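You operate a simulated robot arm through the tools that you are given. There is no shell and no other tool. Be economical: measure what you need, move in short steps, check, and stop when the job is done.

The job below is to be done with a simulated two-armed robot. You get a single attempt, and the scene is never put back.

TASK
Wipe up the spill on the left half of the bench with the blue cloth and put it back.
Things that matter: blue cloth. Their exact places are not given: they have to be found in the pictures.

It is judged by the outcome, as a careful person would: the job done as asked, and still so three seconds after it is handed in. It fails if anything else is knocked over, pushed out of place, dropped, spilled or broken. Flat cloth is picked up by pressing the open fingertips on it (5 to 10 N) and closing them slowly along it; thin cloth reads only 2 to 8 mm in the jaws.

THE ROBOT
Two 7-joint arms with two-finger parallel grippers on one trunk, on a base that drives. Base frame: it is fixed to the floor where the robot stands at the start and does not move with it; the origin is under the middle of the robot, x ahead of it, y to its left, z up; the surface under the hand at the start is at about z = 850. Readings come in mm, rad, newtons and seconds.
The left shoulder is at the start at [91, 174, 1133], the right one opposite. With the tool pointing down near the work surface each hand reaches from about 320 to 720 mm from the robot's upright axis, wherever it stands, measured 20 degrees to its own side. Payload 3.6 kg a hand.
The tool frame of a hand sits at the grasp point between the pads (the TCP): z along the fingers, y along the line on which they close. The tips reach 30 mm beyond it. Largest opening 110 mm; finger width 20, thickness 10; the body of the gripper, 48 by 112 mm, starts 55 mm behind the TCP.
Orientation is that of the tool frame in the base frame, as [roll, pitch, yaw] about the fixed x, y, z axes, in that order (R = Rz(yaw) Ry(pitch) Rx(roll)). With the fingers straight down and closing along the base's y, the tool's x points along the base's -x, its y along +y and its z along -z.

THE INTERFACE
- The arms move only by the tool step_arm. It takes "left_increments", "right_increments" or both (then of equal length, played together; a hand with none holds still); each is a list of rows, each an object of numbers (a shift or turn left out is 0, a gripper value left out holds the last): "tx", "ty", "tz": the shift along the base's x, y, z in units of 50 mm (1.0 is 50 mm); "wx", "wy", "wz": the turn, a rotation vector about the base's x, y, z in units of 5 degrees (1.0 is 5 degrees); "hand": the opening, from 0 (shut) to 1 (fully open). In form: [{"tx": .., "ty": .., "tz": .., "wx": .., "wy": .., "wz": .., "hand": ..}, ...]. A call has 1 to 8 rows; each row shifts and turns the commanded pose from where the row before left it. A call with a number of a shift or a turn outside -1 to 1 is refused whole. A row lasts 0.2 s, in which the tool goes at most 50 mm and 0.15 rad; a call with a longer step from one row to the next is refused whole, and so is a gripper value outside its range. Where a pose cannot be reached the arm comes as near as it can. A force on the tool above 40 N (or 10 N above the force at the start of the call, whichever is more), or a blocked arm, ends the call early, and 0.2 s more pass. The fingers move at their own pace (about 153 mm/s each) and stop on an object; they squeeze with about 39 N. The grip force told is the motor's: it shows also when the fingers shut on nothing. Time passes only in rows, and 0.2 s behind the last, so rows that do not move let the fingers close. The reply holds the time, the measured pose of the TCP, the force on the tool along the base axes, the opening and the grip force, in the units named above and with some noise, with the torque about the TCP (base axes, N m) and any sound that the robot's microphone picked up.
- Cameras (640 x 400 px; columns grow to the right, rows downward): "scene" is now at [177.1, 57.6, 1286.8]; the picture's right is [0.52, -0.86, -0.00], its down [-0.60, -0.36, -0.71] and it looks along [0.61, 0.37, -0.70] (base axes); focal length 274 px, centre (320, 200). "left" rides on the left gripper at [72, -17, -103] in its tool frame; the picture's right is [0.23, 0.97, 0.00], its down [-0.76, 0.18, -0.62] and it looks along [-0.61, 0.14, 0.78] (tool axes); focal length 222 px, centre (320, 200). "right" rides on the right gripper at [72, 17, -103] in its tool frame; the picture's right is [-0.23, 0.97, 0.00], its down [-0.76, -0.18, -0.62] and it looks along [-0.61, -0.14, 0.78] (tool axes); focal length 222 px, centre (320, 200).
- get_image(camera): a new picture of that camera. No time passes.
- raise_lower(by): slides the trunk up (or, below 0, down) by that many mm; the arms and the scene camera ride with it, the base frame stays. It gives what a move gives, with no picture.
- steer(legs): drives the robot by 1 to 6 legs, each [ahead, left, turn to the left] in mm, mm and rad, along the robot's own axes; the way and the turn of a leg run together, so that a leg with both is an arc; at most 1500 mm and 3.142 rad a leg. The arms and the cameras ride along, it lands a little off, and it stops where it bumps. It gives what a move gives.
- turn_head(pan, tilt): turns the head with the scene camera to pan (to the left, within 1.501 rad either way) and tilt (down, from -0.506 to 1.204), counted from straight ahead of the robot. It gives what a move gives.
- point_at(camera, pixels): for up to 12 pixels [column, row] of the newest picture of that camera ("zoom" is the newest enlarged one), the place [x, y, z] in the base frame of the surface seen there, good to about 3 mm, but the place of the scene camera against the robot may be out by one fixed shift of up to 25 mm in any direction. No time passes.
- close_up(camera, box): a new picture of the part [left, top, right, bottom] of that camera's present view, enlarged. No time passes.
- hand_in(): hands the job in; it is judged then, once.

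Keep the steps short. Do not move on a guess: measure, check each grasp and each placing, and mend mistakes. In all there are 80 turns and 62 pictures (those below and enlarged ones count). Leave the grippers open and the arms clear of the work at the hand-in unless told otherwise, and finish with a single line.

The tools are called after "Call:" by a JSON object that holds its "name" and its "arguments". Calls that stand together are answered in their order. step_arm: Moves the arms, as the interface text tells. Its arguments: {"type":"object","properties":{"left_increments":{"type":"array","items":{"type":"object","properties":{"tx":{"type":"number"},"ty":{"type":"number"},"tz":{"type":"number"},"wx":{"type":"number"},"wy":{"type":"number"},"wz":{"type":"number"},"hand":{"type":"number"}}}},"right_increments":{"type":"array","items":{"type":"object","properties":{"tx":{"type":"number"},"ty":{"type":"number"},"tz":{"type":"number"},"wx":{"type":"number"},"wy":{"type":"number"},"wz":{"type":"number"},"hand":{"type":"number"}}}}},"required":[]} The other tools are called the same way: raise_lower (by) slides the trunk up or down; steer (legs) drives the base; turn_head (pan, tilt) turns the head that bears the scene camera; get_image (camera) takes a picture; point_at (camera, pixels) gives the place of the surface under pixels of a picture; close_up (camera, box) takes an enlarged picture of a part of a camera's view; hand_in () hands the job in.

At the start:

```text
t: 0.0
left_tcp_pos: [312.5, 477.0, 1034.0]
left_orientation: [-3.141, -0.001, 3.141]
left_wrist_force: [-0.6, 0.6, 0.1]
left_wrist_torque: [0.01, 0.03, 0.02]
left_grip_width: 110.2
left_grip_force: 0.0
right_tcp_pos: [346.4, 29.6, 1044.6]
right_orientation: [-3.139, -0.001, 3.141]
right_wrist_force: [-1.0, 0.7, 0.2]
right_wrist_torque: [0.01, 0.01, 0.0]
right_grip_width: 110.1
right_grip_force: 0.0
trunk travel left (down, up): [-250.0, 513.0]
robot x, y, heading: [0.3, -0.6, 0.004]
head pan, tilt: [0.543, 0.777]
```

scene: 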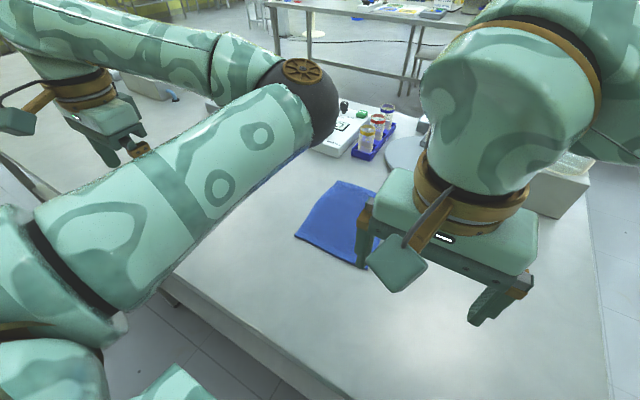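
right: 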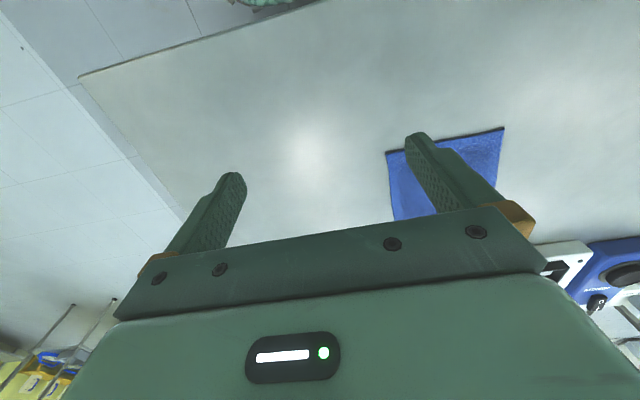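
left: 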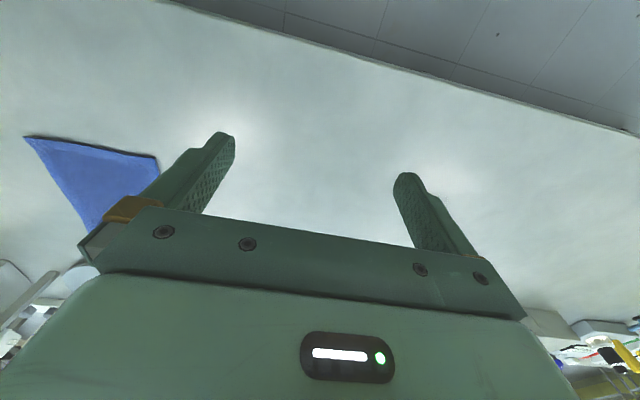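

The blue cloth shows at about (345,225) in the scene. No spill is visible yet, so I'll measure the cloth and look closer.

Call:
{"name": "point_at", "arguments": {"camera": "scene", "pixels": [[337, 181], [296, 235], [358, 267], [376, 192], [340, 225], [250, 280], [400, 340], [290, 180], [375, 150], [405, 150], [570, 190], [170, 270]]}}

Call:
{"name": "point_at", "arguments": {"camera": "right", "pixels": [[387, 152], [503, 128], [396, 218], [440, 160], [80, 77]]}}

Call:
{"name": "point_at", "arguments": {"camera": "left", "pixels": [[25, 137], [157, 157], [95, 228], [300, 130], [180, 5], [640, 130]]}}

Call:
{"name": "close_up", "arguments": {"camera": "scene", "box": [160, 90, 480, 290]}}

Call:
{"name": "turn_head", "arguments": {"pan": 0.9, "tilt": 0.75}}

Call:
{"name": "get_image", "arguments": {"camera": "scene"}}

```text
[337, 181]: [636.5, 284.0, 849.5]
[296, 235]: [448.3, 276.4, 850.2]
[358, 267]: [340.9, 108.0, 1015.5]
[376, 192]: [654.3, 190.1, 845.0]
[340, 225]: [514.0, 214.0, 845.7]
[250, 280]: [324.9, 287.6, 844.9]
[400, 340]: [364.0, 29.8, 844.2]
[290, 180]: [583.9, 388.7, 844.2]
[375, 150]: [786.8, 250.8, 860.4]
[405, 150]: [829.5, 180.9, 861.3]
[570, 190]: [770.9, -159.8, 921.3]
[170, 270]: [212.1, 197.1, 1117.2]
```

```text
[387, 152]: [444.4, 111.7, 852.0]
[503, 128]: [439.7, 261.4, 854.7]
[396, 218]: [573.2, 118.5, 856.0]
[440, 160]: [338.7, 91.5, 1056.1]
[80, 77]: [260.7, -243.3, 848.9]
```

```text
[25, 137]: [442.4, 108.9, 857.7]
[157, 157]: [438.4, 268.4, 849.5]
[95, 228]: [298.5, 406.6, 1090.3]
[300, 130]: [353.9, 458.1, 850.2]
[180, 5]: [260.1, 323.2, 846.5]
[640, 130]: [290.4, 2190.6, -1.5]
```

```text
2.00 times, centred on (320, 190) of scene
```

zoom: 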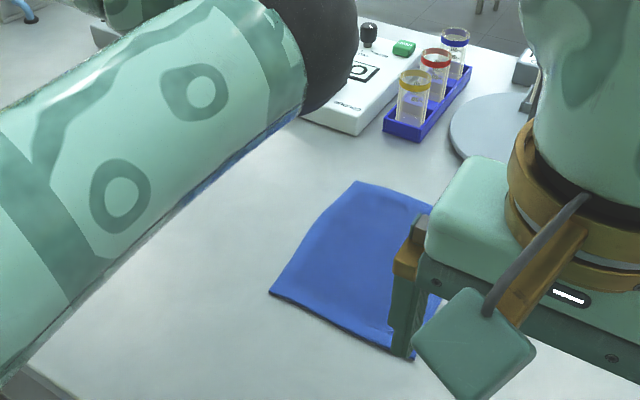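

```text
t: 0.8
left_tcp_pos: [311.2, 476.6, 1034.3]
left_orientation: [-3.141, 0.0, 3.141]
left_wrist_force: [0.5, -0.1, 0.7]
left_wrist_torque: [0.01, 0.0, 0.01]
left_grip_width: 110.0
left_grip_force: 0.1
right_tcp_pos: [346.9, 30.6, 1045.2]
right_orientation: [3.141, -0.001, 3.141]
right_wrist_force: [-0.4, 0.3, 0.0]
right_wrist_torque: [0.0, -0.03, 0.04]
right_grip_width: 110.0
right_grip_force: 0.1
trunk travel left (down, up): [-250.0, 513.0]
robot x, y, heading: [-1.3, -1.0, 0.002]
head pan, tilt: [0.901, 0.75]
```

```text
57 pictures are left
```

scene: 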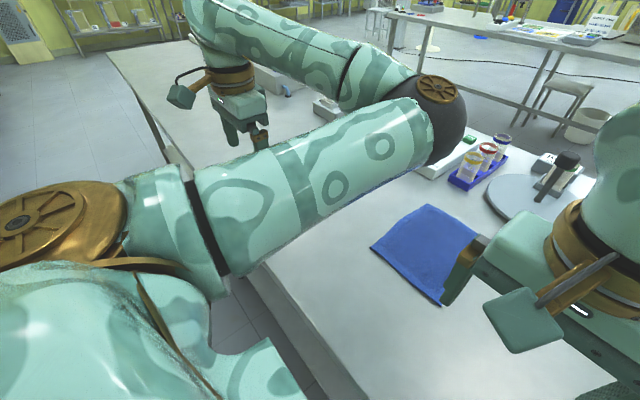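

The left arm hides the left part of the bench. I'll raise the left hand to look beneath it.

Call:
{"name": "step_arm", "arguments": {"left_increments": [{"tz": 1}, {"tz": 1}, {"tz": 1}, {"tz": 1}, {"tz": 1}, {"tz": 1}]}}

Call:
{"name": "get_image", "arguments": {"camera": "scene"}}

Call:
{"name": "get_image", "arguments": {"camera": "left"}}

```text
t: 2.2
left_tcp_pos: [311.6, 476.1, 1334.7]
left_orientation: [3.141, 0.003, -3.141]
left_wrist_force: [-0.5, -0.4, 0.6]
left_wrist_torque: [0.01, 0.0, 0.0]
left_grip_width: 109.7
left_grip_force: 0.0
right_tcp_pos: [345.5, 30.0, 1046.0]
right_orientation: [3.141, 0.0, -3.141]
right_wrist_force: [-0.2, 0.0, 0.1]
right_wrist_torque: [0.02, -0.01, -0.01]
right_grip_width: 110.3
right_grip_force: 0.1
trunk travel left (down, up): [-250.0, 513.0]
robot x, y, heading: [2.6, 3.1, 0.003]
head pan, tilt: [0.901, 0.75]
```

```text
56 pictures are left
```

scene: 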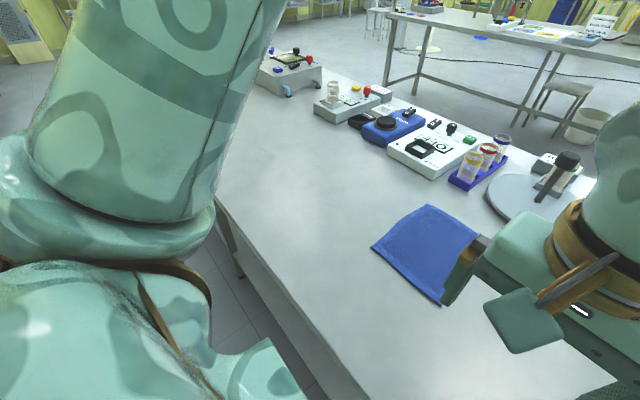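

```text
55 pictures are left
```

left: 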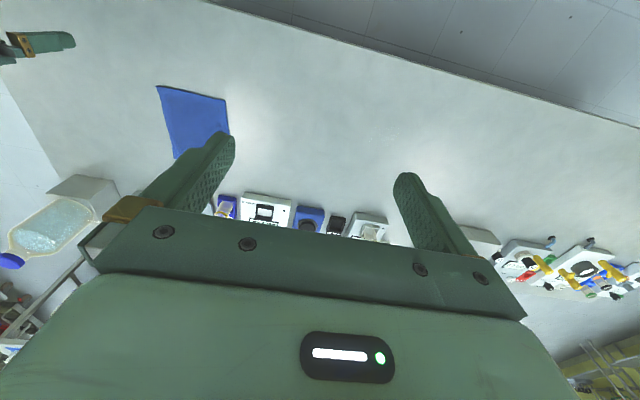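

I can see the clear bench top, but no plain spill. I'll enlarge the open parts to find a faint wet patch.

Call:
{"name": "close_up", "arguments": {"camera": "scene", "box": [210, 70, 450, 220]}}

Call:
{"name": "close_up", "arguments": {"camera": "left", "box": [200, 20, 520, 220]}}

Call:
{"name": "close_up", "arguments": {"camera": "left", "box": [440, 90, 640, 215]}}

Call:
{"name": "point_at", "arguments": {"camera": "left", "pixels": [[0, 80], [205, 3], [639, 128], [636, 255], [500, 230], [300, 190], [60, 180], [158, 87], [227, 100], [178, 157]]}}

```text
2.67 times, centred on (330, 145) of scene
```

zoom: 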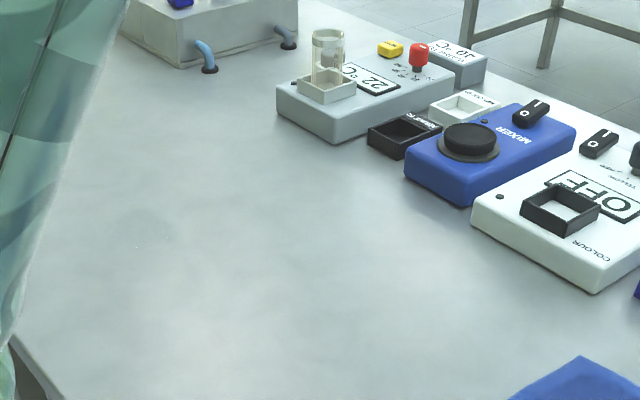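

```text
2.00 times, centred on (360, 120) of left
```

zoom: 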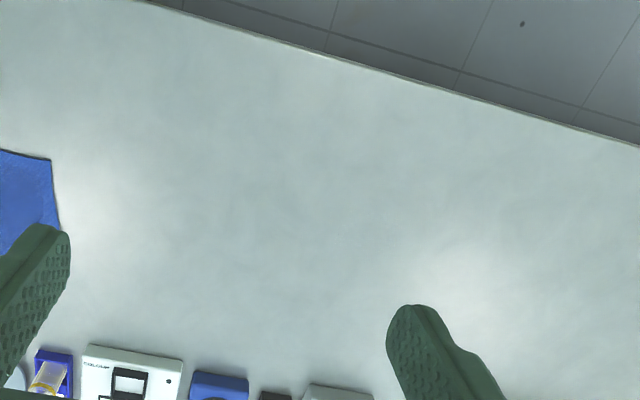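

```text
3.20 times, centred on (540, 152) of left
```

zoom: 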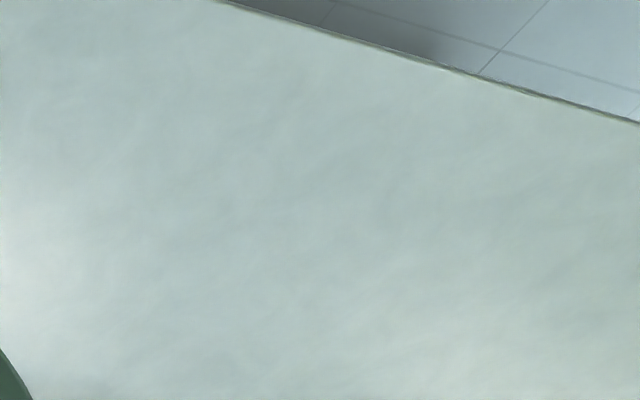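

```text
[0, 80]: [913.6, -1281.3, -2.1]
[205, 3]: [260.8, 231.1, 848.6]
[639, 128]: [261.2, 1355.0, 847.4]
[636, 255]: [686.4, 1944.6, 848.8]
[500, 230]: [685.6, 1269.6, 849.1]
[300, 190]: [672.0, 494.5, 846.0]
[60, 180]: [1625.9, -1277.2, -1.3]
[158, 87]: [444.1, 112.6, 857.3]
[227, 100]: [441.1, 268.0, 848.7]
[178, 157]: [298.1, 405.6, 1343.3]
```

The bench runs far to the left (beyond y≈1900), so the spill is probably out there. I'll raise the right hand, pan left and look.

Call:
{"name": "step_arm", "arguments": {"right_increments": [{"tz": 1}, {"tz": 1}, {"tz": 1}, {"tz": 1}]}}

Call:
{"name": "steer", "arguments": {"legs": [[0, 700, 0]]}}

Call:
{"name": "turn_head", "arguments": {"pan": 0.3, "tilt": 0.6}}

Call:
{"name": "get_image", "arguments": {"camera": "scene"}}

Call:
{"name": "get_image", "arguments": {"camera": "left"}}

```text
t: 3.2
left_tcp_pos: [311.0, 476.8, 1334.6]
left_orientation: [-3.142, 0.001, -3.142]
left_wrist_force: [-0.4, 0.1, 0.4]
left_wrist_torque: [-0.02, -0.01, -0.03]
left_grip_width: 110.0
left_grip_force: 0.0
right_tcp_pos: [345.6, 29.4, 1246.0]
right_orientation: [-3.141, -0.001, -3.139]
right_wrist_force: [-0.5, -0.8, 0.5]
right_wrist_torque: [-0.02, -0.05, -0.03]
right_grip_width: 110.1
right_grip_force: 0.1
trunk travel left (down, up): [-250.0, 513.0]
robot x, y, heading: [0.1, 1.7, 0.003]
head pan, tilt: [0.901, 0.75]
```

```text
t: 7.1
left_tcp_pos: [309.5, 1174.3, 1333.5]
left_orientation: [3.141, -0.001, -3.138]
left_wrist_force: [0.3, 0.3, 0.2]
left_wrist_torque: [-0.05, 0.01, 0.0]
left_grip_width: 110.2
left_grip_force: 0.0
right_tcp_pos: [345.2, 727.4, 1246.4]
right_orientation: [3.14, -0.002, -3.138]
right_wrist_force: [-0.4, 0.5, -1.1]
right_wrist_torque: [-0.01, -0.03, -0.01]
right_grip_width: 109.8
right_grip_force: 0.0
trunk travel left (down, up): [-250.0, 513.0]
robot x, y, heading: [-2.7, 698.0, 0.002]
head pan, tilt: [0.901, 0.75]
```

```text
t: 8.1
left_tcp_pos: [309.9, 1174.3, 1334.1]
left_orientation: [3.142, 0.0, -3.137]
left_wrist_force: [1.2, -0.3, 0.3]
left_wrist_torque: [-0.02, 0.0, 0.03]
left_grip_width: 109.8
left_grip_force: 0.1
right_tcp_pos: [345.9, 728.2, 1245.3]
right_orientation: [-3.141, -0.001, -3.138]
right_wrist_force: [-0.3, -0.2, 0.0]
right_wrist_torque: [0.01, 0.0, -0.02]
right_grip_width: 109.9
right_grip_force: 0.1
trunk travel left (down, up): [-250.0, 513.0]
robot x, y, heading: [-3.3, 694.2, 0.006]
head pan, tilt: [0.3, 0.6]
```

```text
51 pictures are left
```

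scene: 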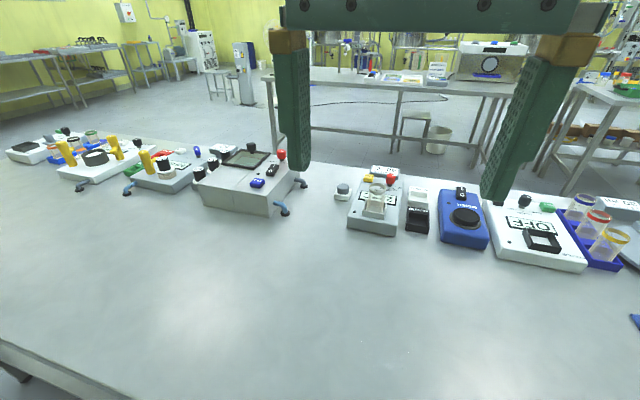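

```text
50 pictures are left
```

left: 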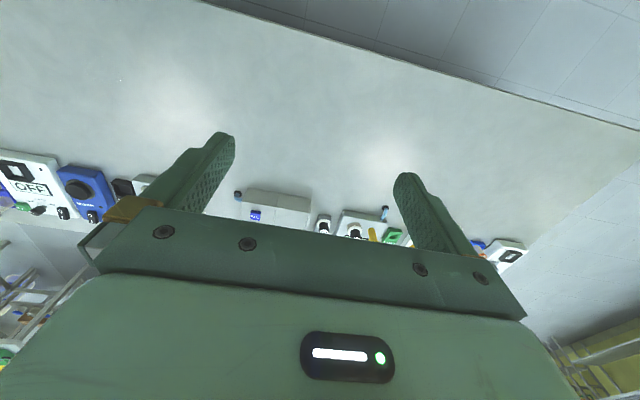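

Still nothing plain, apart from a tiny speck near (120,80) in the left view. I'll zoom in and get the bench extents.

Call:
{"name": "point_at", "arguments": {"camera": "left", "pixels": [[120, 80], [640, 130], [570, 205], [525, 245]]}}

Call:
{"name": "close_up", "arguments": {"camera": "left", "box": [40, 30, 200, 130]}}

Call:
{"name": "close_up", "arguments": {"camera": "scene", "box": [0, 160, 320, 360]}}

Call:
{"name": "close_up", "arguments": {"camera": "scene", "box": [300, 200, 620, 400]}}

```text
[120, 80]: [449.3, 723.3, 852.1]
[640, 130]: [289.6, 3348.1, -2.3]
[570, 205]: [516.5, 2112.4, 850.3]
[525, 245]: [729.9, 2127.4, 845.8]
```

```text
4.00 times, centred on (120, 80) of left
```

zoom: 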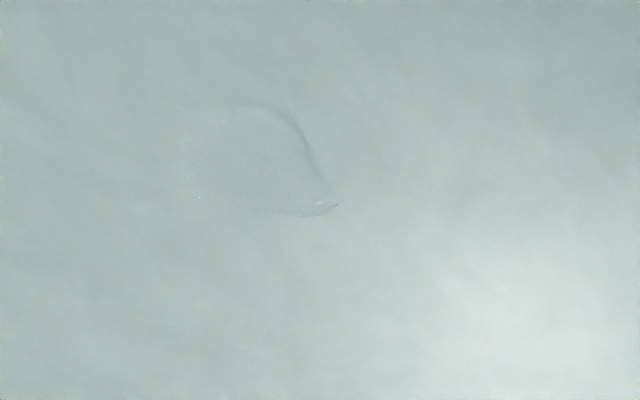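

```text
2.00 times, centred on (160, 260) of scene
```

zoom: 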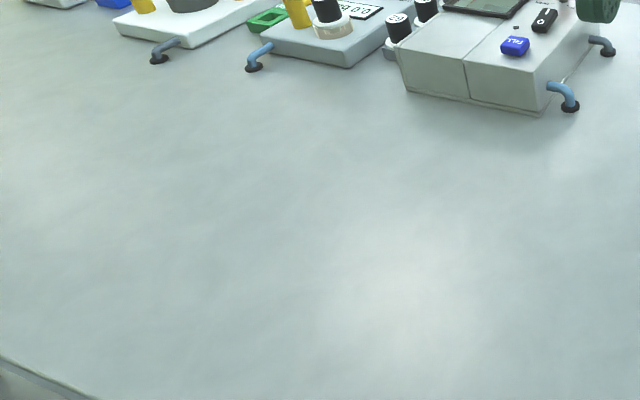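

```text
2.00 times, centred on (460, 300) of scene
```

zoom: 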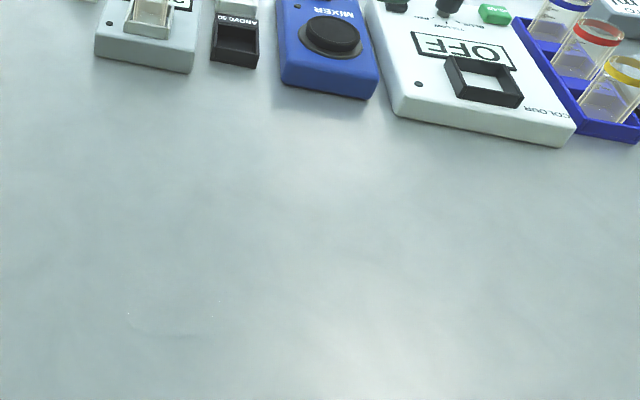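

A clear, faint spill lies near [450,700]. I'll look at it with the right camera, which is just above it.

Call:
{"name": "close_up", "arguments": {"camera": "left", "box": [40, 30, 200, 130]}}

Call:
{"name": "point_at", "arguments": {"camera": "zoom", "pixels": [[165, 105], [270, 105], [300, 140], [338, 205], [300, 217], [195, 197], [240, 210], [180, 150]]}}

Call:
{"name": "get_image", "arguments": {"camera": "right"}}

```text
4.00 times, centred on (120, 80) of left
```

zoom: 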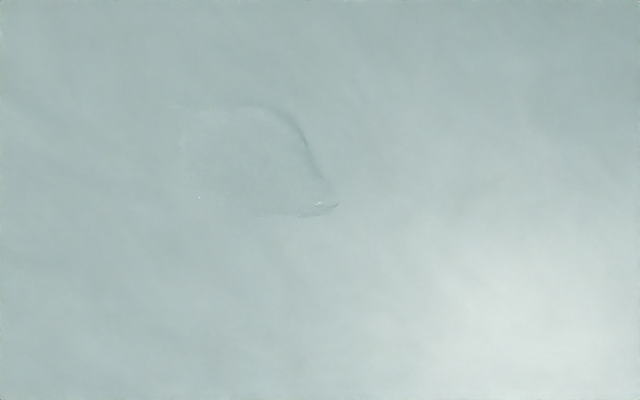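

```text
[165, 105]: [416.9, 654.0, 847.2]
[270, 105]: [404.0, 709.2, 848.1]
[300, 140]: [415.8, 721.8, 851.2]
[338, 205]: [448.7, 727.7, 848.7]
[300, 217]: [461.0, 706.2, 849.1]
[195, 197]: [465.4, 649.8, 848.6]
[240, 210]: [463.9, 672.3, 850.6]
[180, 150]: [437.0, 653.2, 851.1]
```

```text
45 pictures are left
```

right: 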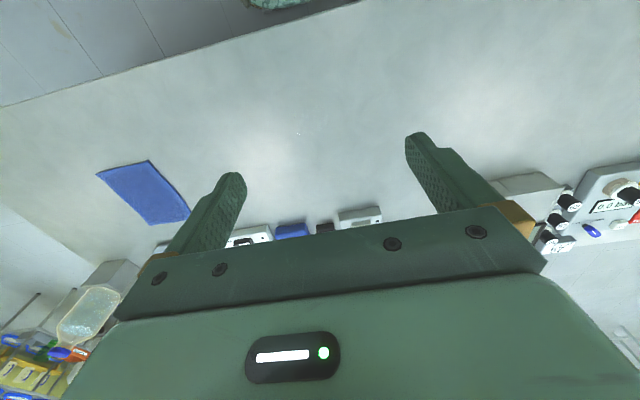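

The spill covers about x 404–466, y 648–728. I'll confirm it from the right camera, and check the bench further left and right for other spills.

Call:
{"name": "close_up", "arguments": {"camera": "right", "box": [220, 70, 380, 170]}}

Call:
{"name": "point_at", "arguments": {"camera": "zoom", "pixels": [[320, 200], [100, 200], [540, 200], [320, 50], [320, 350]]}}

Call:
{"name": "close_up", "arguments": {"camera": "left", "box": [220, 40, 380, 140]}}

Call:
{"name": "close_up", "arguments": {"camera": "left", "box": [400, 80, 600, 205]}}

```text
4.00 times, centred on (300, 120) of right
```

zoom: 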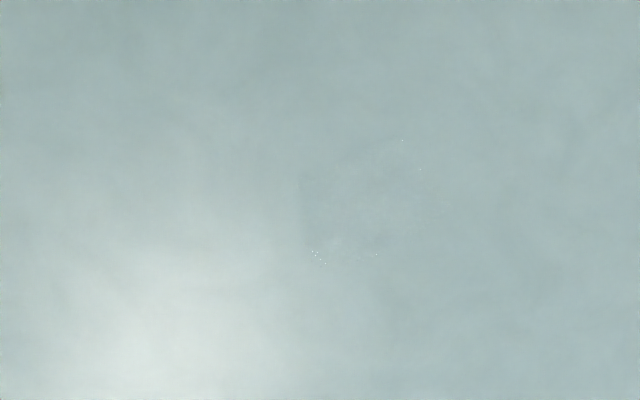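

```text
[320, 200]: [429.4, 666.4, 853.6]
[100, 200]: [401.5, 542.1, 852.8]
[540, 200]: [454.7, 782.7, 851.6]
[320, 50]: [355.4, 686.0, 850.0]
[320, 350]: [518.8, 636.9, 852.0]
```

```text
4.00 times, centred on (300, 90) of left
```

zoom: 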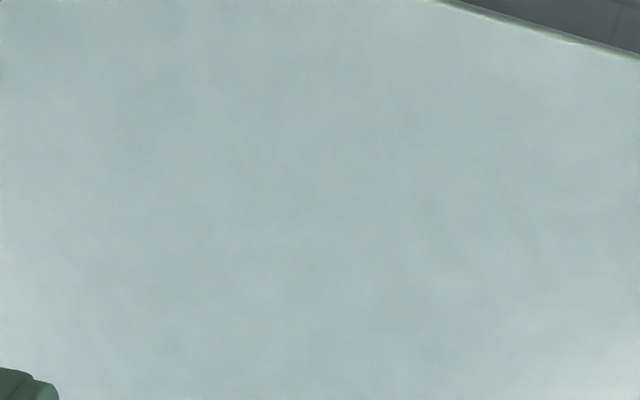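

```text
3.20 times, centred on (500, 142) of left
```

zoom: 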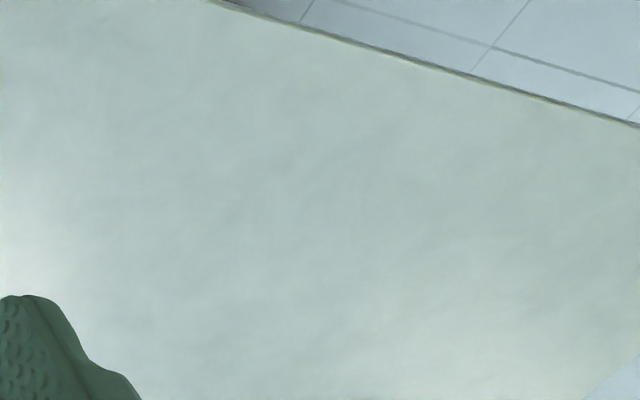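

The spill is confirmed and it is the only one. Next I'll move the right arm out to the right and drive back to y≈300, where the left hand reaches both cloth and spill.

Call:
{"name": "step_arm", "arguments": {"right_increments": [{"ty": -1}, {"ty": -1}, {"ty": -1}, {"ty": -1}, {"ty": -1}, {"ty": -1}]}}

Call:
{"name": "steer", "arguments": {"legs": [[0, -400, 0]]}}

Call:
{"name": "turn_head", "arguments": {"pan": 0.1, "tilt": 0.9}}

Call:
{"name": "get_image", "arguments": {"camera": "scene"}}

Call:
{"name": "get_image", "arguments": {"camera": "left"}}

```text
t: 9.5
left_tcp_pos: [307.6, 1173.4, 1335.4]
left_orientation: [3.14, 0.0, -3.139]
left_wrist_force: [-0.1, 0.0, 0.3]
left_wrist_torque: [0.03, -0.01, -0.02]
left_grip_width: 109.6
left_grip_force: 0.0
right_tcp_pos: [339.5, 439.3, 1233.8]
right_orientation: [3.14, -0.002, -3.138]
right_wrist_force: [0.1, -0.5, -0.2]
right_wrist_torque: [-0.02, -0.01, 0.01]
right_grip_width: 109.8
right_grip_force: 0.0
right hand out of reach, approached as far as the arm can: row 6
trunk travel left (down, up): [-250.0, 513.0]
robot x, y, heading: [-0.8, 696.9, 0.001]
head pan, tilt: [0.3, 0.6]
```

```text
t: 11.9
left_tcp_pos: [311.3, 772.8, 1333.5]
left_orientation: [3.139, 0.0, -3.139]
left_wrist_force: [-0.3, 0.1, 0.4]
left_wrist_torque: [0.02, 0.01, 0.01]
left_grip_width: 110.0
left_grip_force: 0.0
right_tcp_pos: [341.6, 40.2, 1234.1]
right_orientation: [3.141, 0.0, 3.141]
right_wrist_force: [-0.2, 0.1, -0.4]
right_wrist_torque: [0.01, -0.02, -0.02]
right_grip_width: 110.1
right_grip_force: 0.0
trunk travel left (down, up): [-250.0, 513.0]
robot x, y, heading: [1.3, 293.1, -0.004]
head pan, tilt: [0.3, 0.6]
```

```text
t: 12.8
left_tcp_pos: [311.7, 772.2, 1333.9]
left_orientation: [3.141, 0.0, -3.14]
left_wrist_force: [-0.1, 0.0, 0.8]
left_wrist_torque: [0.02, 0.03, 0.0]
left_grip_width: 109.9
left_grip_force: 0.1
right_tcp_pos: [341.9, 41.3, 1234.4]
right_orientation: [-3.14, 0.0, -3.142]
right_wrist_force: [0.2, -1.1, -0.1]
right_wrist_torque: [-0.04, 0.0, 0.0]
right_grip_width: 110.0
right_grip_force: 0.0
trunk travel left (down, up): [-250.0, 513.0]
robot x, y, heading: [2.0, 297.5, -0.0]
head pan, tilt: [0.099, 0.901]
```

```text
41 pictures are left
```

scene: 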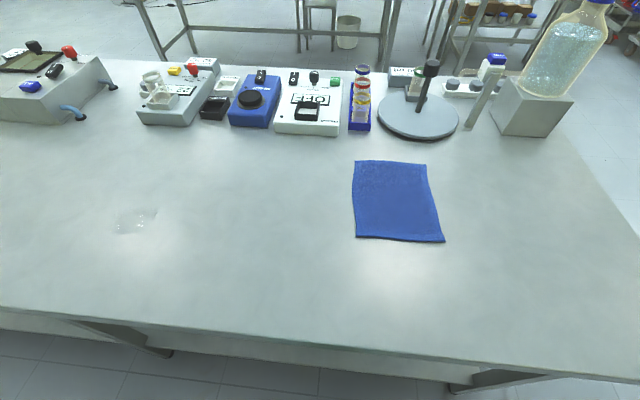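

```text
40 pictures are left
```

left: 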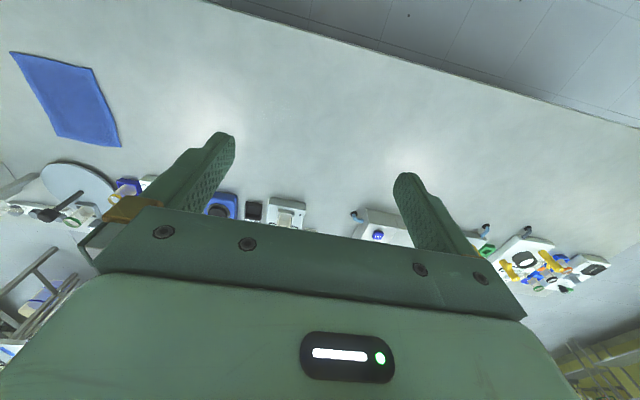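

Excellent view: the cloth is at (395,200) and the spill is now visible at (135,220). I'll measure both.

Call:
{"name": "point_at", "arguments": {"camera": "scene", "pixels": [[356, 161], [427, 166], [444, 241], [356, 237], [353, 200], [116, 232], [125, 210], [158, 210], [140, 232], [432, 200]]}}

Call:
{"name": "point_at", "arguments": {"camera": "left", "pixels": [[11, 53], [92, 70], [120, 145], [55, 135]]}}

Call:
{"name": "close_up", "arguments": {"camera": "scene", "box": [90, 185, 186, 245]}}

Call:
{"name": "point_at", "arguments": {"camera": "zoom", "pixels": [[180, 310], [440, 165], [230, 170], [330, 310], [400, 220]]}}

```text
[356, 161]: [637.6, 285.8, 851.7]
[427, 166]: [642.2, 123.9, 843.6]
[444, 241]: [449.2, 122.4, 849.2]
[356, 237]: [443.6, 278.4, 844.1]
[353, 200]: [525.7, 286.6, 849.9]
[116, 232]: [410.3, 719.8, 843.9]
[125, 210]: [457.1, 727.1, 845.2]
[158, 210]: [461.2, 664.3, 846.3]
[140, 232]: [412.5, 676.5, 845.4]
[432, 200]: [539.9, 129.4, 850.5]
```

```text
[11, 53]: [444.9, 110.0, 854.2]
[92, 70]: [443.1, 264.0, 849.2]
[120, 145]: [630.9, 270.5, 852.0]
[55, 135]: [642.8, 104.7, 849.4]
```

```text
6.67 times, centred on (138, 215) of scene
```

zoom: 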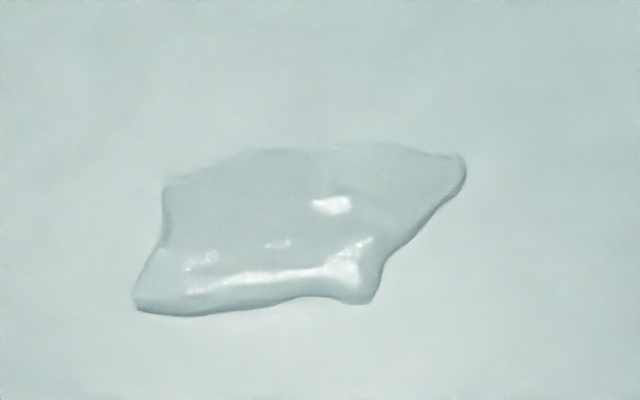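

```text
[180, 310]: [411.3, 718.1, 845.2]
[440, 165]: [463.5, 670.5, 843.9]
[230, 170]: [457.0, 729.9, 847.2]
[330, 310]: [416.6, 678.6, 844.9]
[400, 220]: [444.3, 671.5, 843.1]
```

Corrected by the arm camera, the cloth spans x 444–637, y 110–270. I'll bring the left hand above the middle of its left edge, [537,245], narrowing the fingers on the way.

Call:
{"name": "step_arm", "arguments": {"left_increments": [{"tx": 0.35, "ty": -0.9, "hand": 0.45}, {"tx": 0.35, "ty": -0.9}, {"tx": 0.35, "ty": -0.9}, {"tx": 0.35, "ty": -0.9}, {"tx": 0.35, "ty": -0.9}, {"tx": 0.35, "ty": -0.9}, {"tx": 0.35, "ty": -0.9}, {"tx": 0.35, "ty": -0.9}]}}

Call:
{"name": "step_arm", "arguments": {"left_increments": [{"tx": 0.21, "ty": -0.42, "tz": -0.8}, {"tx": 0.21, "ty": -0.42, "tz": -0.8}, {"tx": 0.21, "ty": -0.42, "tz": -0.8}, {"tx": 0.21, "ty": -0.42, "tz": -0.8}, {"tx": 0.21, "ty": -0.42, "tz": -0.8}, {"tx": 0.21, "ty": -0.42, "tz": -0.8}, {"tx": 0.21, "ty": -0.42, "tz": -0.8}, {"tx": 0.21, "ty": -0.42, "tz": -0.8}]}}

Call:
{"name": "get_image", "arguments": {"camera": "left"}}

```text
t: 14.6
left_tcp_pos: [351.4, 670.9, 1333.5]
left_orientation: [3.141, 0.001, -3.139]
left_wrist_force: [1.2, 1.1, 0.4]
left_wrist_torque: [-0.01, 0.0, 0.02]
left_grip_width: 49.6
left_grip_force: 0.2
left hand out of reach, approached as far as the arm can: row 3, 4, 5, 6, 7, 8
right_tcp_pos: [341.5, 41.5, 1233.3]
right_orientation: [3.141, 0.001, -3.142]
right_wrist_force: [-0.5, 0.6, 0.5]
right_wrist_torque: [0.0, -0.02, 0.0]
right_grip_width: 109.9
right_grip_force: 0.0
trunk travel left (down, up): [-250.0, 513.0]
robot x, y, heading: [-4.4, 293.3, 0.002]
head pan, tilt: [0.099, 0.901]
```

```text
t: 16.4
left_tcp_pos: [439.2, 686.1, 1095.8]
left_orientation: [-3.141, 0.001, -3.139]
left_wrist_force: [-0.6, 0.3, -0.6]
left_wrist_torque: [0.01, 0.01, -0.05]
left_grip_width: 49.5
left_grip_force: 0.1
left hand out of reach, approached as far as the arm can: row 1, 2, 3, 4, 5, 6, 7, 8
right_tcp_pos: [343.1, 40.8, 1233.2]
right_orientation: [3.141, 0.0, -3.141]
right_wrist_force: [-0.5, 0.3, 0.4]
right_wrist_torque: [-0.02, -0.04, 0.02]
right_grip_width: 110.0
right_grip_force: 0.0
trunk travel left (down, up): [-250.0, 513.0]
robot x, y, heading: [-1.2, 294.8, 0.003]
head pan, tilt: [0.099, 0.901]
```

```text
38 pictures are left
```

left: 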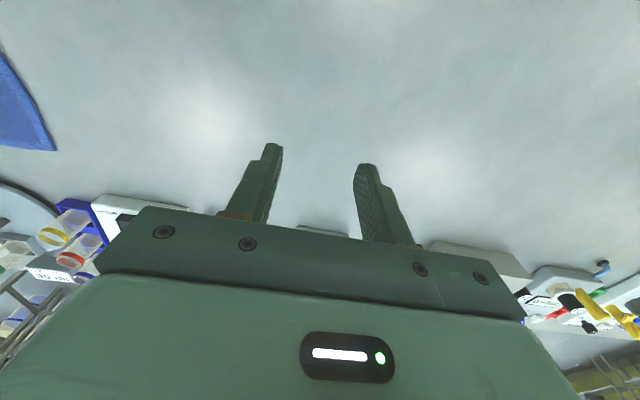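

The hand stalled at the tall posture, reach-limited. I'll send a small hold and see where the commanded pose really stands.

Call:
{"name": "step_arm", "arguments": {"left_increments": [{"tz": 0}]}}

Call:
{"name": "step_arm", "arguments": {"left_increments": [{"tx": -0.2, "ty": -0.2}, {"tx": -0.2, "ty": -0.2}]}}

```text
t: 16.8
left_tcp_pos: [439.8, 685.6, 1097.0]
left_orientation: [-3.141, 0.0, -3.138]
left_wrist_force: [-0.2, -1.1, -0.2]
left_wrist_torque: [0.0, -0.02, -0.03]
left_grip_width: 49.3
left_grip_force: 0.1
right_tcp_pos: [342.0, 40.8, 1233.5]
right_orientation: [3.141, 0.0, 3.141]
right_wrist_force: [0.1, -0.6, 0.1]
right_wrist_torque: [0.02, -0.04, -0.01]
right_grip_width: 110.1
right_grip_force: 0.1
trunk travel left (down, up): [-250.0, 513.0]
robot x, y, heading: [0.8, 298.3, 0.003]
head pan, tilt: [0.099, 0.901]
```

```text
t: 17.4
left_tcp_pos: [431.6, 686.4, 1100.7]
left_orientation: [3.141, -0.002, -3.14]
left_wrist_force: [0.4, 0.3, -0.1]
left_wrist_torque: [0.01, -0.01, -0.01]
left_grip_width: 49.5
left_grip_force: 0.0
left hand out of reach, approached as far as the arm can: row 1, 2
right_tcp_pos: [342.8, 41.2, 1233.4]
right_orientation: [3.141, 0.0, 3.141]
right_wrist_force: [0.3, -0.1, -0.2]
right_wrist_torque: [-0.01, 0.02, -0.05]
right_grip_width: 110.0
right_grip_force: 0.1
trunk travel left (down, up): [-250.0, 513.0]
robot x, y, heading: [0.5, 296.4, 0.001]
head pan, tilt: [0.099, 0.901]
```

Moves toward −y are blocked here, likely at a joint limit. I'll go down first, then try sideways.

Call:
{"name": "step_arm", "arguments": {"left_increments": [{"tz": -0.5}, {"tz": -0.5}, {"tz": -0.5}]}}

Call:
{"name": "step_arm", "arguments": {"left_increments": [{"ty": -0.5}, {"ty": -0.5}, {"ty": -0.5}]}}

Call:
{"name": "get_image", "arguments": {"camera": "scene"}}

```text
t: 18.1
left_tcp_pos: [426.6, 689.3, 1025.3]
left_orientation: [-3.141, -0.002, -3.141]
left_wrist_force: [0.5, 0.3, -0.7]
left_wrist_torque: [-0.01, -0.02, -0.01]
left_grip_width: 49.7
left_grip_force: 0.0
left hand out of reach, approached as far as the arm can: row 3
right_tcp_pos: [342.5, 42.0, 1234.0]
right_orientation: [3.141, 0.0, -3.141]
right_wrist_force: [0.4, -0.1, -0.1]
right_wrist_torque: [-0.06, 0.03, -0.04]
right_grip_width: 110.1
right_grip_force: 0.0
trunk travel left (down, up): [-250.0, 513.0]
robot x, y, heading: [0.6, 297.1, 0.006]
head pan, tilt: [0.099, 0.901]
```

```text
t: 18.9
left_tcp_pos: [429.5, 688.3, 1024.9]
left_orientation: [3.141, 0.0, -3.14]
left_wrist_force: [-0.1, -0.1, -0.2]
left_wrist_torque: [0.0, -0.01, -0.01]
left_grip_width: 49.4
left_grip_force: 0.2
left hand out of reach, approached as far as the arm can: row 1, 2, 3
right_tcp_pos: [342.5, 39.9, 1233.9]
right_orientation: [3.14, 0.001, 3.141]
right_wrist_force: [-0.2, 0.3, 0.7]
right_wrist_torque: [0.01, 0.02, 0.0]
right_grip_width: 109.9
right_grip_force: 0.2
trunk travel left (down, up): [-250.0, 513.0]
robot x, y, heading: [-1.2, 298.2, -0.003]
head pan, tilt: [0.099, 0.901]
```

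```text
37 pictures are left
```

scene: 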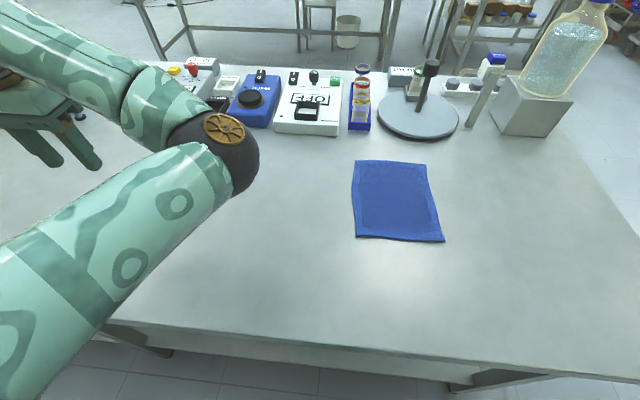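

The arm's elbow branch limits the wrist. I'll test whether turning the tool frees the −y motion.

Call:
{"name": "step_arm", "arguments": {"left_increments": [{"wz": -1}, {"wz": -1}, {"wz": -1}, {"wz": -1}, {"ty": -0.5}, {"ty": -0.5}]}}

Call:
{"name": "step_arm", "arguments": {"left_increments": [{"wz": 1}, {"wz": 1}, {"wz": 1}, {"wz": 1}, {"wz": 1}, {"wz": 1}, {"wz": 1}, {"wz": 1}]}}

Call:
{"name": "step_arm", "arguments": {"left_increments": [{"ty": -0.5}, {"ty": -0.5}]}}

```text
t: 20.4
left_tcp_pos: [429.9, 688.3, 1027.9]
left_orientation: [-3.14, -0.002, 2.794]
left_wrist_force: [0.3, 0.2, 1.1]
left_wrist_torque: [-0.01, -0.01, 0.0]
left_grip_width: 49.1
left_grip_force: 0.2
left hand out of reach, approached as far as the arm can: row 5, 6
right_tcp_pos: [341.3, 40.1, 1233.8]
right_orientation: [-3.142, 0.002, 3.14]
right_wrist_force: [-0.4, 0.4, -0.6]
right_wrist_torque: [-0.01, -0.01, 0.01]
right_grip_width: 110.0
right_grip_force: 0.1
trunk travel left (down, up): [-250.0, 513.0]
robot x, y, heading: [-0.9, 294.6, 0.005]
head pan, tilt: [0.099, 0.901]
```

```text
t: 22.1
left_tcp_pos: [430.7, 689.2, 1026.3]
left_orientation: [-3.141, 0.0, -2.788]
left_wrist_force: [-0.4, 0.5, -1.0]
left_wrist_torque: [0.0, 0.01, -0.01]
left_grip_width: 49.6
left_grip_force: 0.1
right_tcp_pos: [340.8, 40.9, 1233.2]
right_orientation: [-3.141, 0.0, -3.141]
right_wrist_force: [0.8, 1.0, 0.4]
right_wrist_torque: [-0.03, -0.03, -0.01]
right_grip_width: 110.1
right_grip_force: 0.0
trunk travel left (down, up): [-250.0, 513.0]
robot x, y, heading: [2.6, 296.8, -0.001]
head pan, tilt: [0.099, 0.901]
```

```text
t: 22.8
left_tcp_pos: [429.6, 689.1, 1025.7]
left_orientation: [-3.141, 0.0, -2.793]
left_wrist_force: [-0.8, 0.1, 0.3]
left_wrist_torque: [-0.02, 0.03, -0.01]
left_grip_width: 49.6
left_grip_force: 0.1
left hand out of reach, approached as far as the arm can: row 1, 2
right_tcp_pos: [342.9, 40.3, 1234.4]
right_orientation: [3.141, 0.0, 3.139]
right_wrist_force: [-0.3, -0.7, 0.1]
right_wrist_torque: [0.0, 0.01, -0.03]
right_grip_width: 110.1
right_grip_force: 0.0
trunk travel left (down, up): [-250.0, 513.0]
robot x, y, heading: [-5.9, 295.4, 0.002]
head pan, tilt: [0.099, 0.901]
```

Yaw isn't the cause. I'll try going forward, then −y.

Call:
{"name": "step_arm", "arguments": {"left_increments": [{"tx": 0.7}, {"tx": 0.7}, {"tx": 0.7}, {"ty": -0.5}, {"ty": -0.5}]}}

Call:
{"name": "step_arm", "arguments": {"left_increments": [{"wx": 1}, {"wx": 1}, {"wx": 1}, {"ty": -0.5}, {"ty": -0.5}]}}

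```text
t: 23.9
left_tcp_pos: [536.7, 646.4, 1026.8]
left_orientation: [-3.141, 0.001, -2.79]
left_wrist_force: [0.4, 0.5, -0.7]
left_wrist_torque: [0.01, 0.01, 0.03]
left_grip_width: 49.4
left_grip_force: 0.1
left hand out of reach, approached as far as the arm can: row 5
right_tcp_pos: [342.5, 41.1, 1233.5]
right_orientation: [-3.141, 0.0, -3.141]
right_wrist_force: [0.1, 0.3, 0.0]
right_wrist_torque: [-0.02, -0.01, 0.0]
right_grip_width: 110.0
right_grip_force: 0.2
trunk travel left (down, up): [-250.0, 513.0]
robot x, y, heading: [-0.2, 296.8, 0.002]
head pan, tilt: [0.099, 0.901]
```

```text
t: 25.1
left_tcp_pos: [536.1, 635.9, 1026.5]
left_orientation: [2.893, 0.089, -2.801]
left_wrist_force: [0.4, -0.7, 0.3]
left_wrist_torque: [0.02, 0.01, 0.01]
left_grip_width: 49.5
left_grip_force: 0.0
left hand out of reach, approached as far as the arm can: row 4, 5
right_tcp_pos: [341.9, 40.6, 1233.5]
right_orientation: [3.141, 0.001, -3.14]
right_wrist_force: [0.7, -0.5, 0.1]
right_wrist_torque: [0.01, 0.01, 0.02]
right_grip_width: 109.9
right_grip_force: 0.1
trunk travel left (down, up): [-250.0, 513.0]
robot x, y, heading: [0.4, 294.6, 0.004]
head pan, tilt: [0.099, 0.901]
```

The left arm's range is poor here. The right arm has a saner posture, so I'll use it and drive between cloth and spill. First I'll park the left arm: up, back and out.

Call:
{"name": "step_arm", "arguments": {"left_increments": [{"wx": -1, "tz": 0.7}, {"wx": -1, "tz": 0.7}, {"wx": -1, "tz": 0.7}, {"tx": -0.7, "ty": 0.5, "hand": 1}, {"tx": -0.7, "ty": 0.5}, {"tx": -0.7, "ty": 0.5}, {"tx": -0.7, "ty": 0.5}, {"tx": -0.7, "ty": 0.3}]}}

Call:
{"name": "step_arm", "arguments": {"left_increments": [{"tz": 0.8}, {"tz": 0.8}, {"tz": 0.8}, {"tz": 0.8}]}}

Call:
{"name": "steer", "arguments": {"legs": [[0, 110, 0]]}}

Call:
{"name": "step_arm", "arguments": {"right_increments": [{"tx": 0.6, "ty": 0.4, "tz": -0.5, "hand": 0.45}, {"tx": 0.6, "ty": 0.4, "tz": -0.5}, {"tx": 0.6, "ty": 0.4, "tz": -0.5}, {"tx": 0.6, "ty": 0.4, "tz": -0.5}, {"tx": 0.6, "ty": 0.4, "tz": -0.5}, {"tx": 0.6, "ty": 0.3, "tz": -0.5}]}}

Call:
{"name": "get_image", "arguments": {"camera": "scene"}}

```text
t: 26.9
left_tcp_pos: [364.6, 758.4, 1131.8]
left_orientation: [3.141, 0.0, -2.794]
left_wrist_force: [0.0, 0.3, -0.6]
left_wrist_torque: [-0.01, 0.0, -0.02]
left_grip_width: 110.0
left_grip_force: 0.0
left hand out of reach, approached as far as the arm can: row 1
right_tcp_pos: [341.3, 40.9, 1233.5]
right_orientation: [-3.14, -0.001, -3.141]
right_wrist_force: [0.8, 0.1, -0.7]
right_wrist_torque: [0.01, -0.03, 0.01]
right_grip_width: 110.0
right_grip_force: 0.1
trunk travel left (down, up): [-250.0, 513.0]
robot x, y, heading: [-0.6, 297.5, -0.001]
head pan, tilt: [0.099, 0.901]
```

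```text
t: 27.9
left_tcp_pos: [365.7, 757.9, 1293.6]
left_orientation: [3.141, 0.0, -2.791]
left_wrist_force: [0.5, -1.3, 1.2]
left_wrist_torque: [0.02, -0.04, -0.01]
left_grip_width: 110.0
left_grip_force: 0.1
right_tcp_pos: [341.1, 40.6, 1233.7]
right_orientation: [-3.14, 0.0, -3.141]
right_wrist_force: [-0.3, -0.6, -0.3]
right_wrist_torque: [0.01, -0.01, 0.03]
right_grip_width: 110.2
right_grip_force: 0.1
trunk travel left (down, up): [-250.0, 513.0]
robot x, y, heading: [-0.1, 292.7, 0.003]
head pan, tilt: [0.099, 0.901]
```

```text
t: 29.1
left_tcp_pos: [366.7, 869.4, 1292.0]
left_orientation: [-3.14, -0.001, -2.791]
left_wrist_force: [-0.4, 1.6, -0.2]
left_wrist_torque: [-0.03, 0.0, 0.02]
left_grip_width: 110.1
left_grip_force: 0.0
right_tcp_pos: [341.3, 151.3, 1234.0]
right_orientation: [3.141, 0.001, -3.141]
right_wrist_force: [-0.7, -0.2, 0.5]
right_wrist_torque: [0.0, -0.01, 0.01]
right_grip_width: 110.1
right_grip_force: 0.2
trunk travel left (down, up): [-250.0, 513.0]
robot x, y, heading: [-1.6, 405.0, 0.004]
head pan, tilt: [0.099, 0.901]
```

```text
t: 30.5
left_tcp_pos: [368.5, 868.9, 1292.8]
left_orientation: [-3.141, -0.002, -2.79]
left_wrist_force: [0.1, 0.4, -0.5]
left_wrist_torque: [0.0, -0.01, 0.02]
left_grip_width: 110.0
left_grip_force: 0.1
right_tcp_pos: [523.9, 264.9, 1082.9]
right_orientation: [3.141, -0.004, -3.14]
right_wrist_force: [-0.3, -0.6, 0.3]
right_wrist_torque: [-0.02, 0.0, 0.04]
right_grip_width: 49.4
right_grip_force: 0.0
trunk travel left (down, up): [-250.0, 513.0]
robot x, y, heading: [-0.3, 404.9, 0.003]
head pan, tilt: [0.099, 0.901]
```

```text
36 pictures are left
```

scene: 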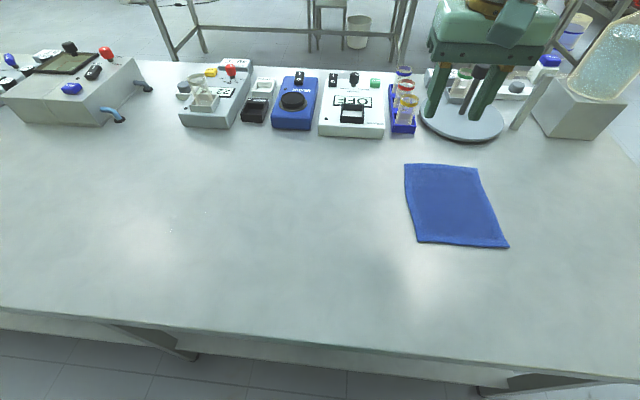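

The right hand responds well. I'll lower it toward the cloth's left edge (target [537,243,900]) and check in the cameras.

Call:
{"name": "step_arm", "arguments": {"right_increments": [{"tx": 0.07, "ty": -0.11, "tz": -0.8}, {"tx": 0.07, "ty": -0.11, "tz": -0.8}, {"tx": 0.07, "ty": -0.11, "tz": -0.8}, {"tx": 0.07, "ty": -0.11, "tz": -0.8}, {"tz": -0.4}]}}

Call:
{"name": "close_up", "arguments": {"camera": "scene", "box": [360, 100, 560, 260]}}

Call:
{"name": "get_image", "arguments": {"camera": "right"}}

```text
t: 31.7
left_tcp_pos: [366.8, 868.2, 1291.9]
left_orientation: [-3.141, -0.001, -2.792]
left_wrist_force: [1.1, 0.6, 0.0]
left_wrist_torque: [-0.01, -0.01, -0.04]
left_grip_width: 110.0
left_grip_force: 0.0
right_tcp_pos: [536.5, 244.4, 904.1]
right_orientation: [3.141, 0.0, -3.141]
right_wrist_force: [-0.9, -1.1, 0.4]
right_wrist_torque: [0.0, -0.01, -0.03]
right_grip_width: 49.7
right_grip_force: 0.0
trunk travel left (down, up): [-250.0, 513.0]
robot x, y, heading: [-2.3, 406.1, 0.001]
head pan, tilt: [0.099, 0.901]
```

```text
2.50 times, centred on (460, 180) of scene
```

zoom: 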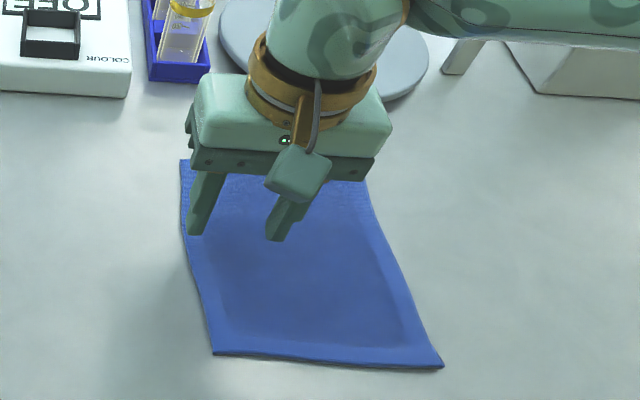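

```text
34 pictures are left
```

right: 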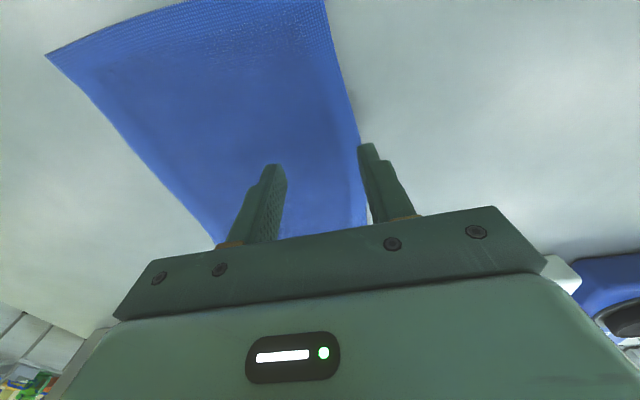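

The left finger sits about on the cloth's edge. I'll shift 13 mm to −y and then lower gently until contact.

Call:
{"name": "step_arm", "arguments": {"right_increments": [{"ty": -0.26}, {"tz": -0.2}, {"tz": -0.1}, {"tz": -0.06}]}}

Call:
{"name": "step_arm", "arguments": {"right_increments": [{"tz": -0.04}, {"tz": -0.02}]}}

```text
t: 32.7
left_tcp_pos: [366.4, 868.2, 1292.3]
left_orientation: [-3.141, 0.0, -2.79]
left_wrist_force: [0.0, 0.5, -0.9]
left_wrist_torque: [0.02, -0.04, 0.03]
left_grip_width: 110.2
left_grip_force: 0.1
right_tcp_pos: [536.4, 231.0, 885.0]
right_orientation: [-3.141, -0.001, 3.141]
right_wrist_force: [0.1, 0.6, 0.2]
right_wrist_torque: [0.02, -0.02, -0.04]
right_grip_width: 49.6
right_grip_force: 0.0
trunk travel left (down, up): [-250.0, 513.0]
robot x, y, heading: [-1.1, 407.0, -0.002]
head pan, tilt: [0.099, 0.901]
```

```text
t: 33.3
left_tcp_pos: [366.7, 867.3, 1292.3]
left_orientation: [3.14, 0.001, -2.79]
left_wrist_force: [1.4, -0.7, -0.3]
left_wrist_torque: [-0.04, 0.0, 0.0]
left_grip_width: 109.9
left_grip_force: 0.0
right_tcp_pos: [535.7, 231.1, 884.2]
right_orientation: [-3.142, 0.002, 3.141]
right_wrist_force: [1.2, 0.0, 4.3]
right_wrist_torque: [-0.01, -0.03, 0.02]
right_grip_width: 49.4
right_grip_force: 0.0
trunk travel left (down, up): [-250.0, 513.0]
robot x, y, heading: [-1.2, 404.4, 0.001]
head pan, tilt: [0.099, 0.901]
```

Contact at 4.3 N. I'll press a little more, toward 7–8 N, then close slowly.

Call:
{"name": "step_arm", "arguments": {"right_increments": [{"tz": -0.03}, {"tz": 0}]}}

Call:
{"name": "step_arm", "arguments": {"right_increments": [{"hand": 0.41}, {"hand": 0.37}, {"hand": 0.33}, {"hand": 0.29}, {"hand": 0.25}, {"hand": 0.21}, {"hand": 0.17}, {"hand": 0.13}]}}

Call:
{"name": "close_up", "arguments": {"camera": "scene", "box": [360, 100, 560, 260]}}

```text
t: 33.9
left_tcp_pos: [367.0, 867.7, 1293.6]
left_orientation: [-3.141, 0.0, -2.791]
left_wrist_force: [0.3, 0.1, -0.3]
left_wrist_torque: [0.0, 0.0, -0.01]
left_grip_width: 110.0
left_grip_force: 0.0
right_tcp_pos: [535.6, 230.0, 881.9]
right_orientation: [3.142, 0.003, 3.141]
right_wrist_force: [3.2, -0.2, 12.7]
right_wrist_torque: [0.05, -0.04, 0.01]
right_grip_width: 49.4
right_grip_force: 0.0
trunk travel left (down, up): [-250.0, 513.0]
robot x, y, heading: [-2.0, 406.4, -0.0]
head pan, tilt: [0.099, 0.901]
```

```text
t: 35.7
left_tcp_pos: [366.2, 868.7, 1291.9]
left_orientation: [-3.14, -0.001, -2.791]
left_wrist_force: [-0.2, 0.2, 0.3]
left_wrist_torque: [-0.02, -0.02, 0.02]
left_grip_width: 109.9
left_grip_force: 0.0
right_tcp_pos: [534.4, 230.9, 882.5]
right_orientation: [3.141, 0.001, 3.141]
right_wrist_force: [-0.5, 1.1, 18.2]
right_wrist_torque: [0.04, -0.03, -0.01]
right_grip_width: 12.6
right_grip_force: 0.1
trunk travel left (down, up): [-250.0, 513.0]
robot x, y, heading: [-0.8, 403.9, 0.001]
head pan, tilt: [0.099, 0.901]
```

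```text
2.50 times, centred on (460, 180) of scene
```

zoom: 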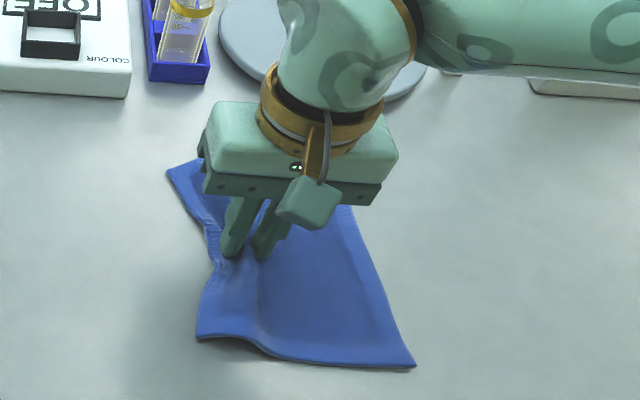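

The cloth is gathering between the fingers. The force has risen to 18 N, so I'll ease up a touch and close fully.

Call:
{"name": "step_arm", "arguments": {"right_increments": [{"tz": 0.03, "hand": 0.09}, {"hand": 0.05}, {"hand": 0.02}, {"hand": 0}, {"hand": 0}]}}

Call:
{"name": "step_arm", "arguments": {"right_increments": [{"tz": 0.3}, {"tz": 0.5}, {"tz": 0.7}]}}

Call:
{"name": "close_up", "arguments": {"camera": "scene", "box": [360, 100, 560, 260]}}

```text
t: 36.9
left_tcp_pos: [366.7, 868.6, 1291.8]
left_orientation: [-3.142, 0.0, -2.79]
left_wrist_force: [0.6, -0.8, 0.1]
left_wrist_torque: [0.01, -0.04, -0.01]
left_grip_width: 110.1
left_grip_force: 0.0
right_tcp_pos: [536.0, 230.9, 882.3]
right_orientation: [-3.141, -0.001, 3.141]
right_wrist_force: [-1.7, 0.1, 5.8]
right_wrist_torque: [0.05, 0.02, 0.01]
right_grip_width: 4.3
right_grip_force: 38.7
trunk travel left (down, up): [-250.0, 513.0]
robot x, y, heading: [-3.2, 406.4, 0.002]
head pan, tilt: [0.099, 0.901]
```

```text
t: 37.7
left_tcp_pos: [366.8, 868.3, 1293.0]
left_orientation: [-3.14, 0.0, -2.79]
left_wrist_force: [-0.7, 0.7, -0.1]
left_wrist_torque: [0.03, 0.01, -0.03]
left_grip_width: 110.1
left_grip_force: 0.0
right_tcp_pos: [535.6, 230.6, 957.4]
right_orientation: [-3.141, 0.002, -3.139]
right_wrist_force: [-0.2, 0.1, -0.1]
right_wrist_torque: [0.05, -0.01, -0.04]
right_grip_width: 4.2
right_grip_force: 39.2
trunk travel left (down, up): [-250.0, 513.0]
robot x, y, heading: [-3.7, 402.9, 0.004]
head pan, tilt: [0.099, 0.901]
```

```text
2.50 times, centred on (460, 180) of scene
```

zoom: 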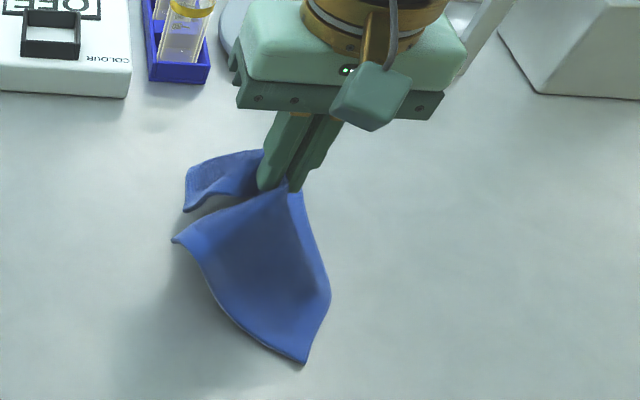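

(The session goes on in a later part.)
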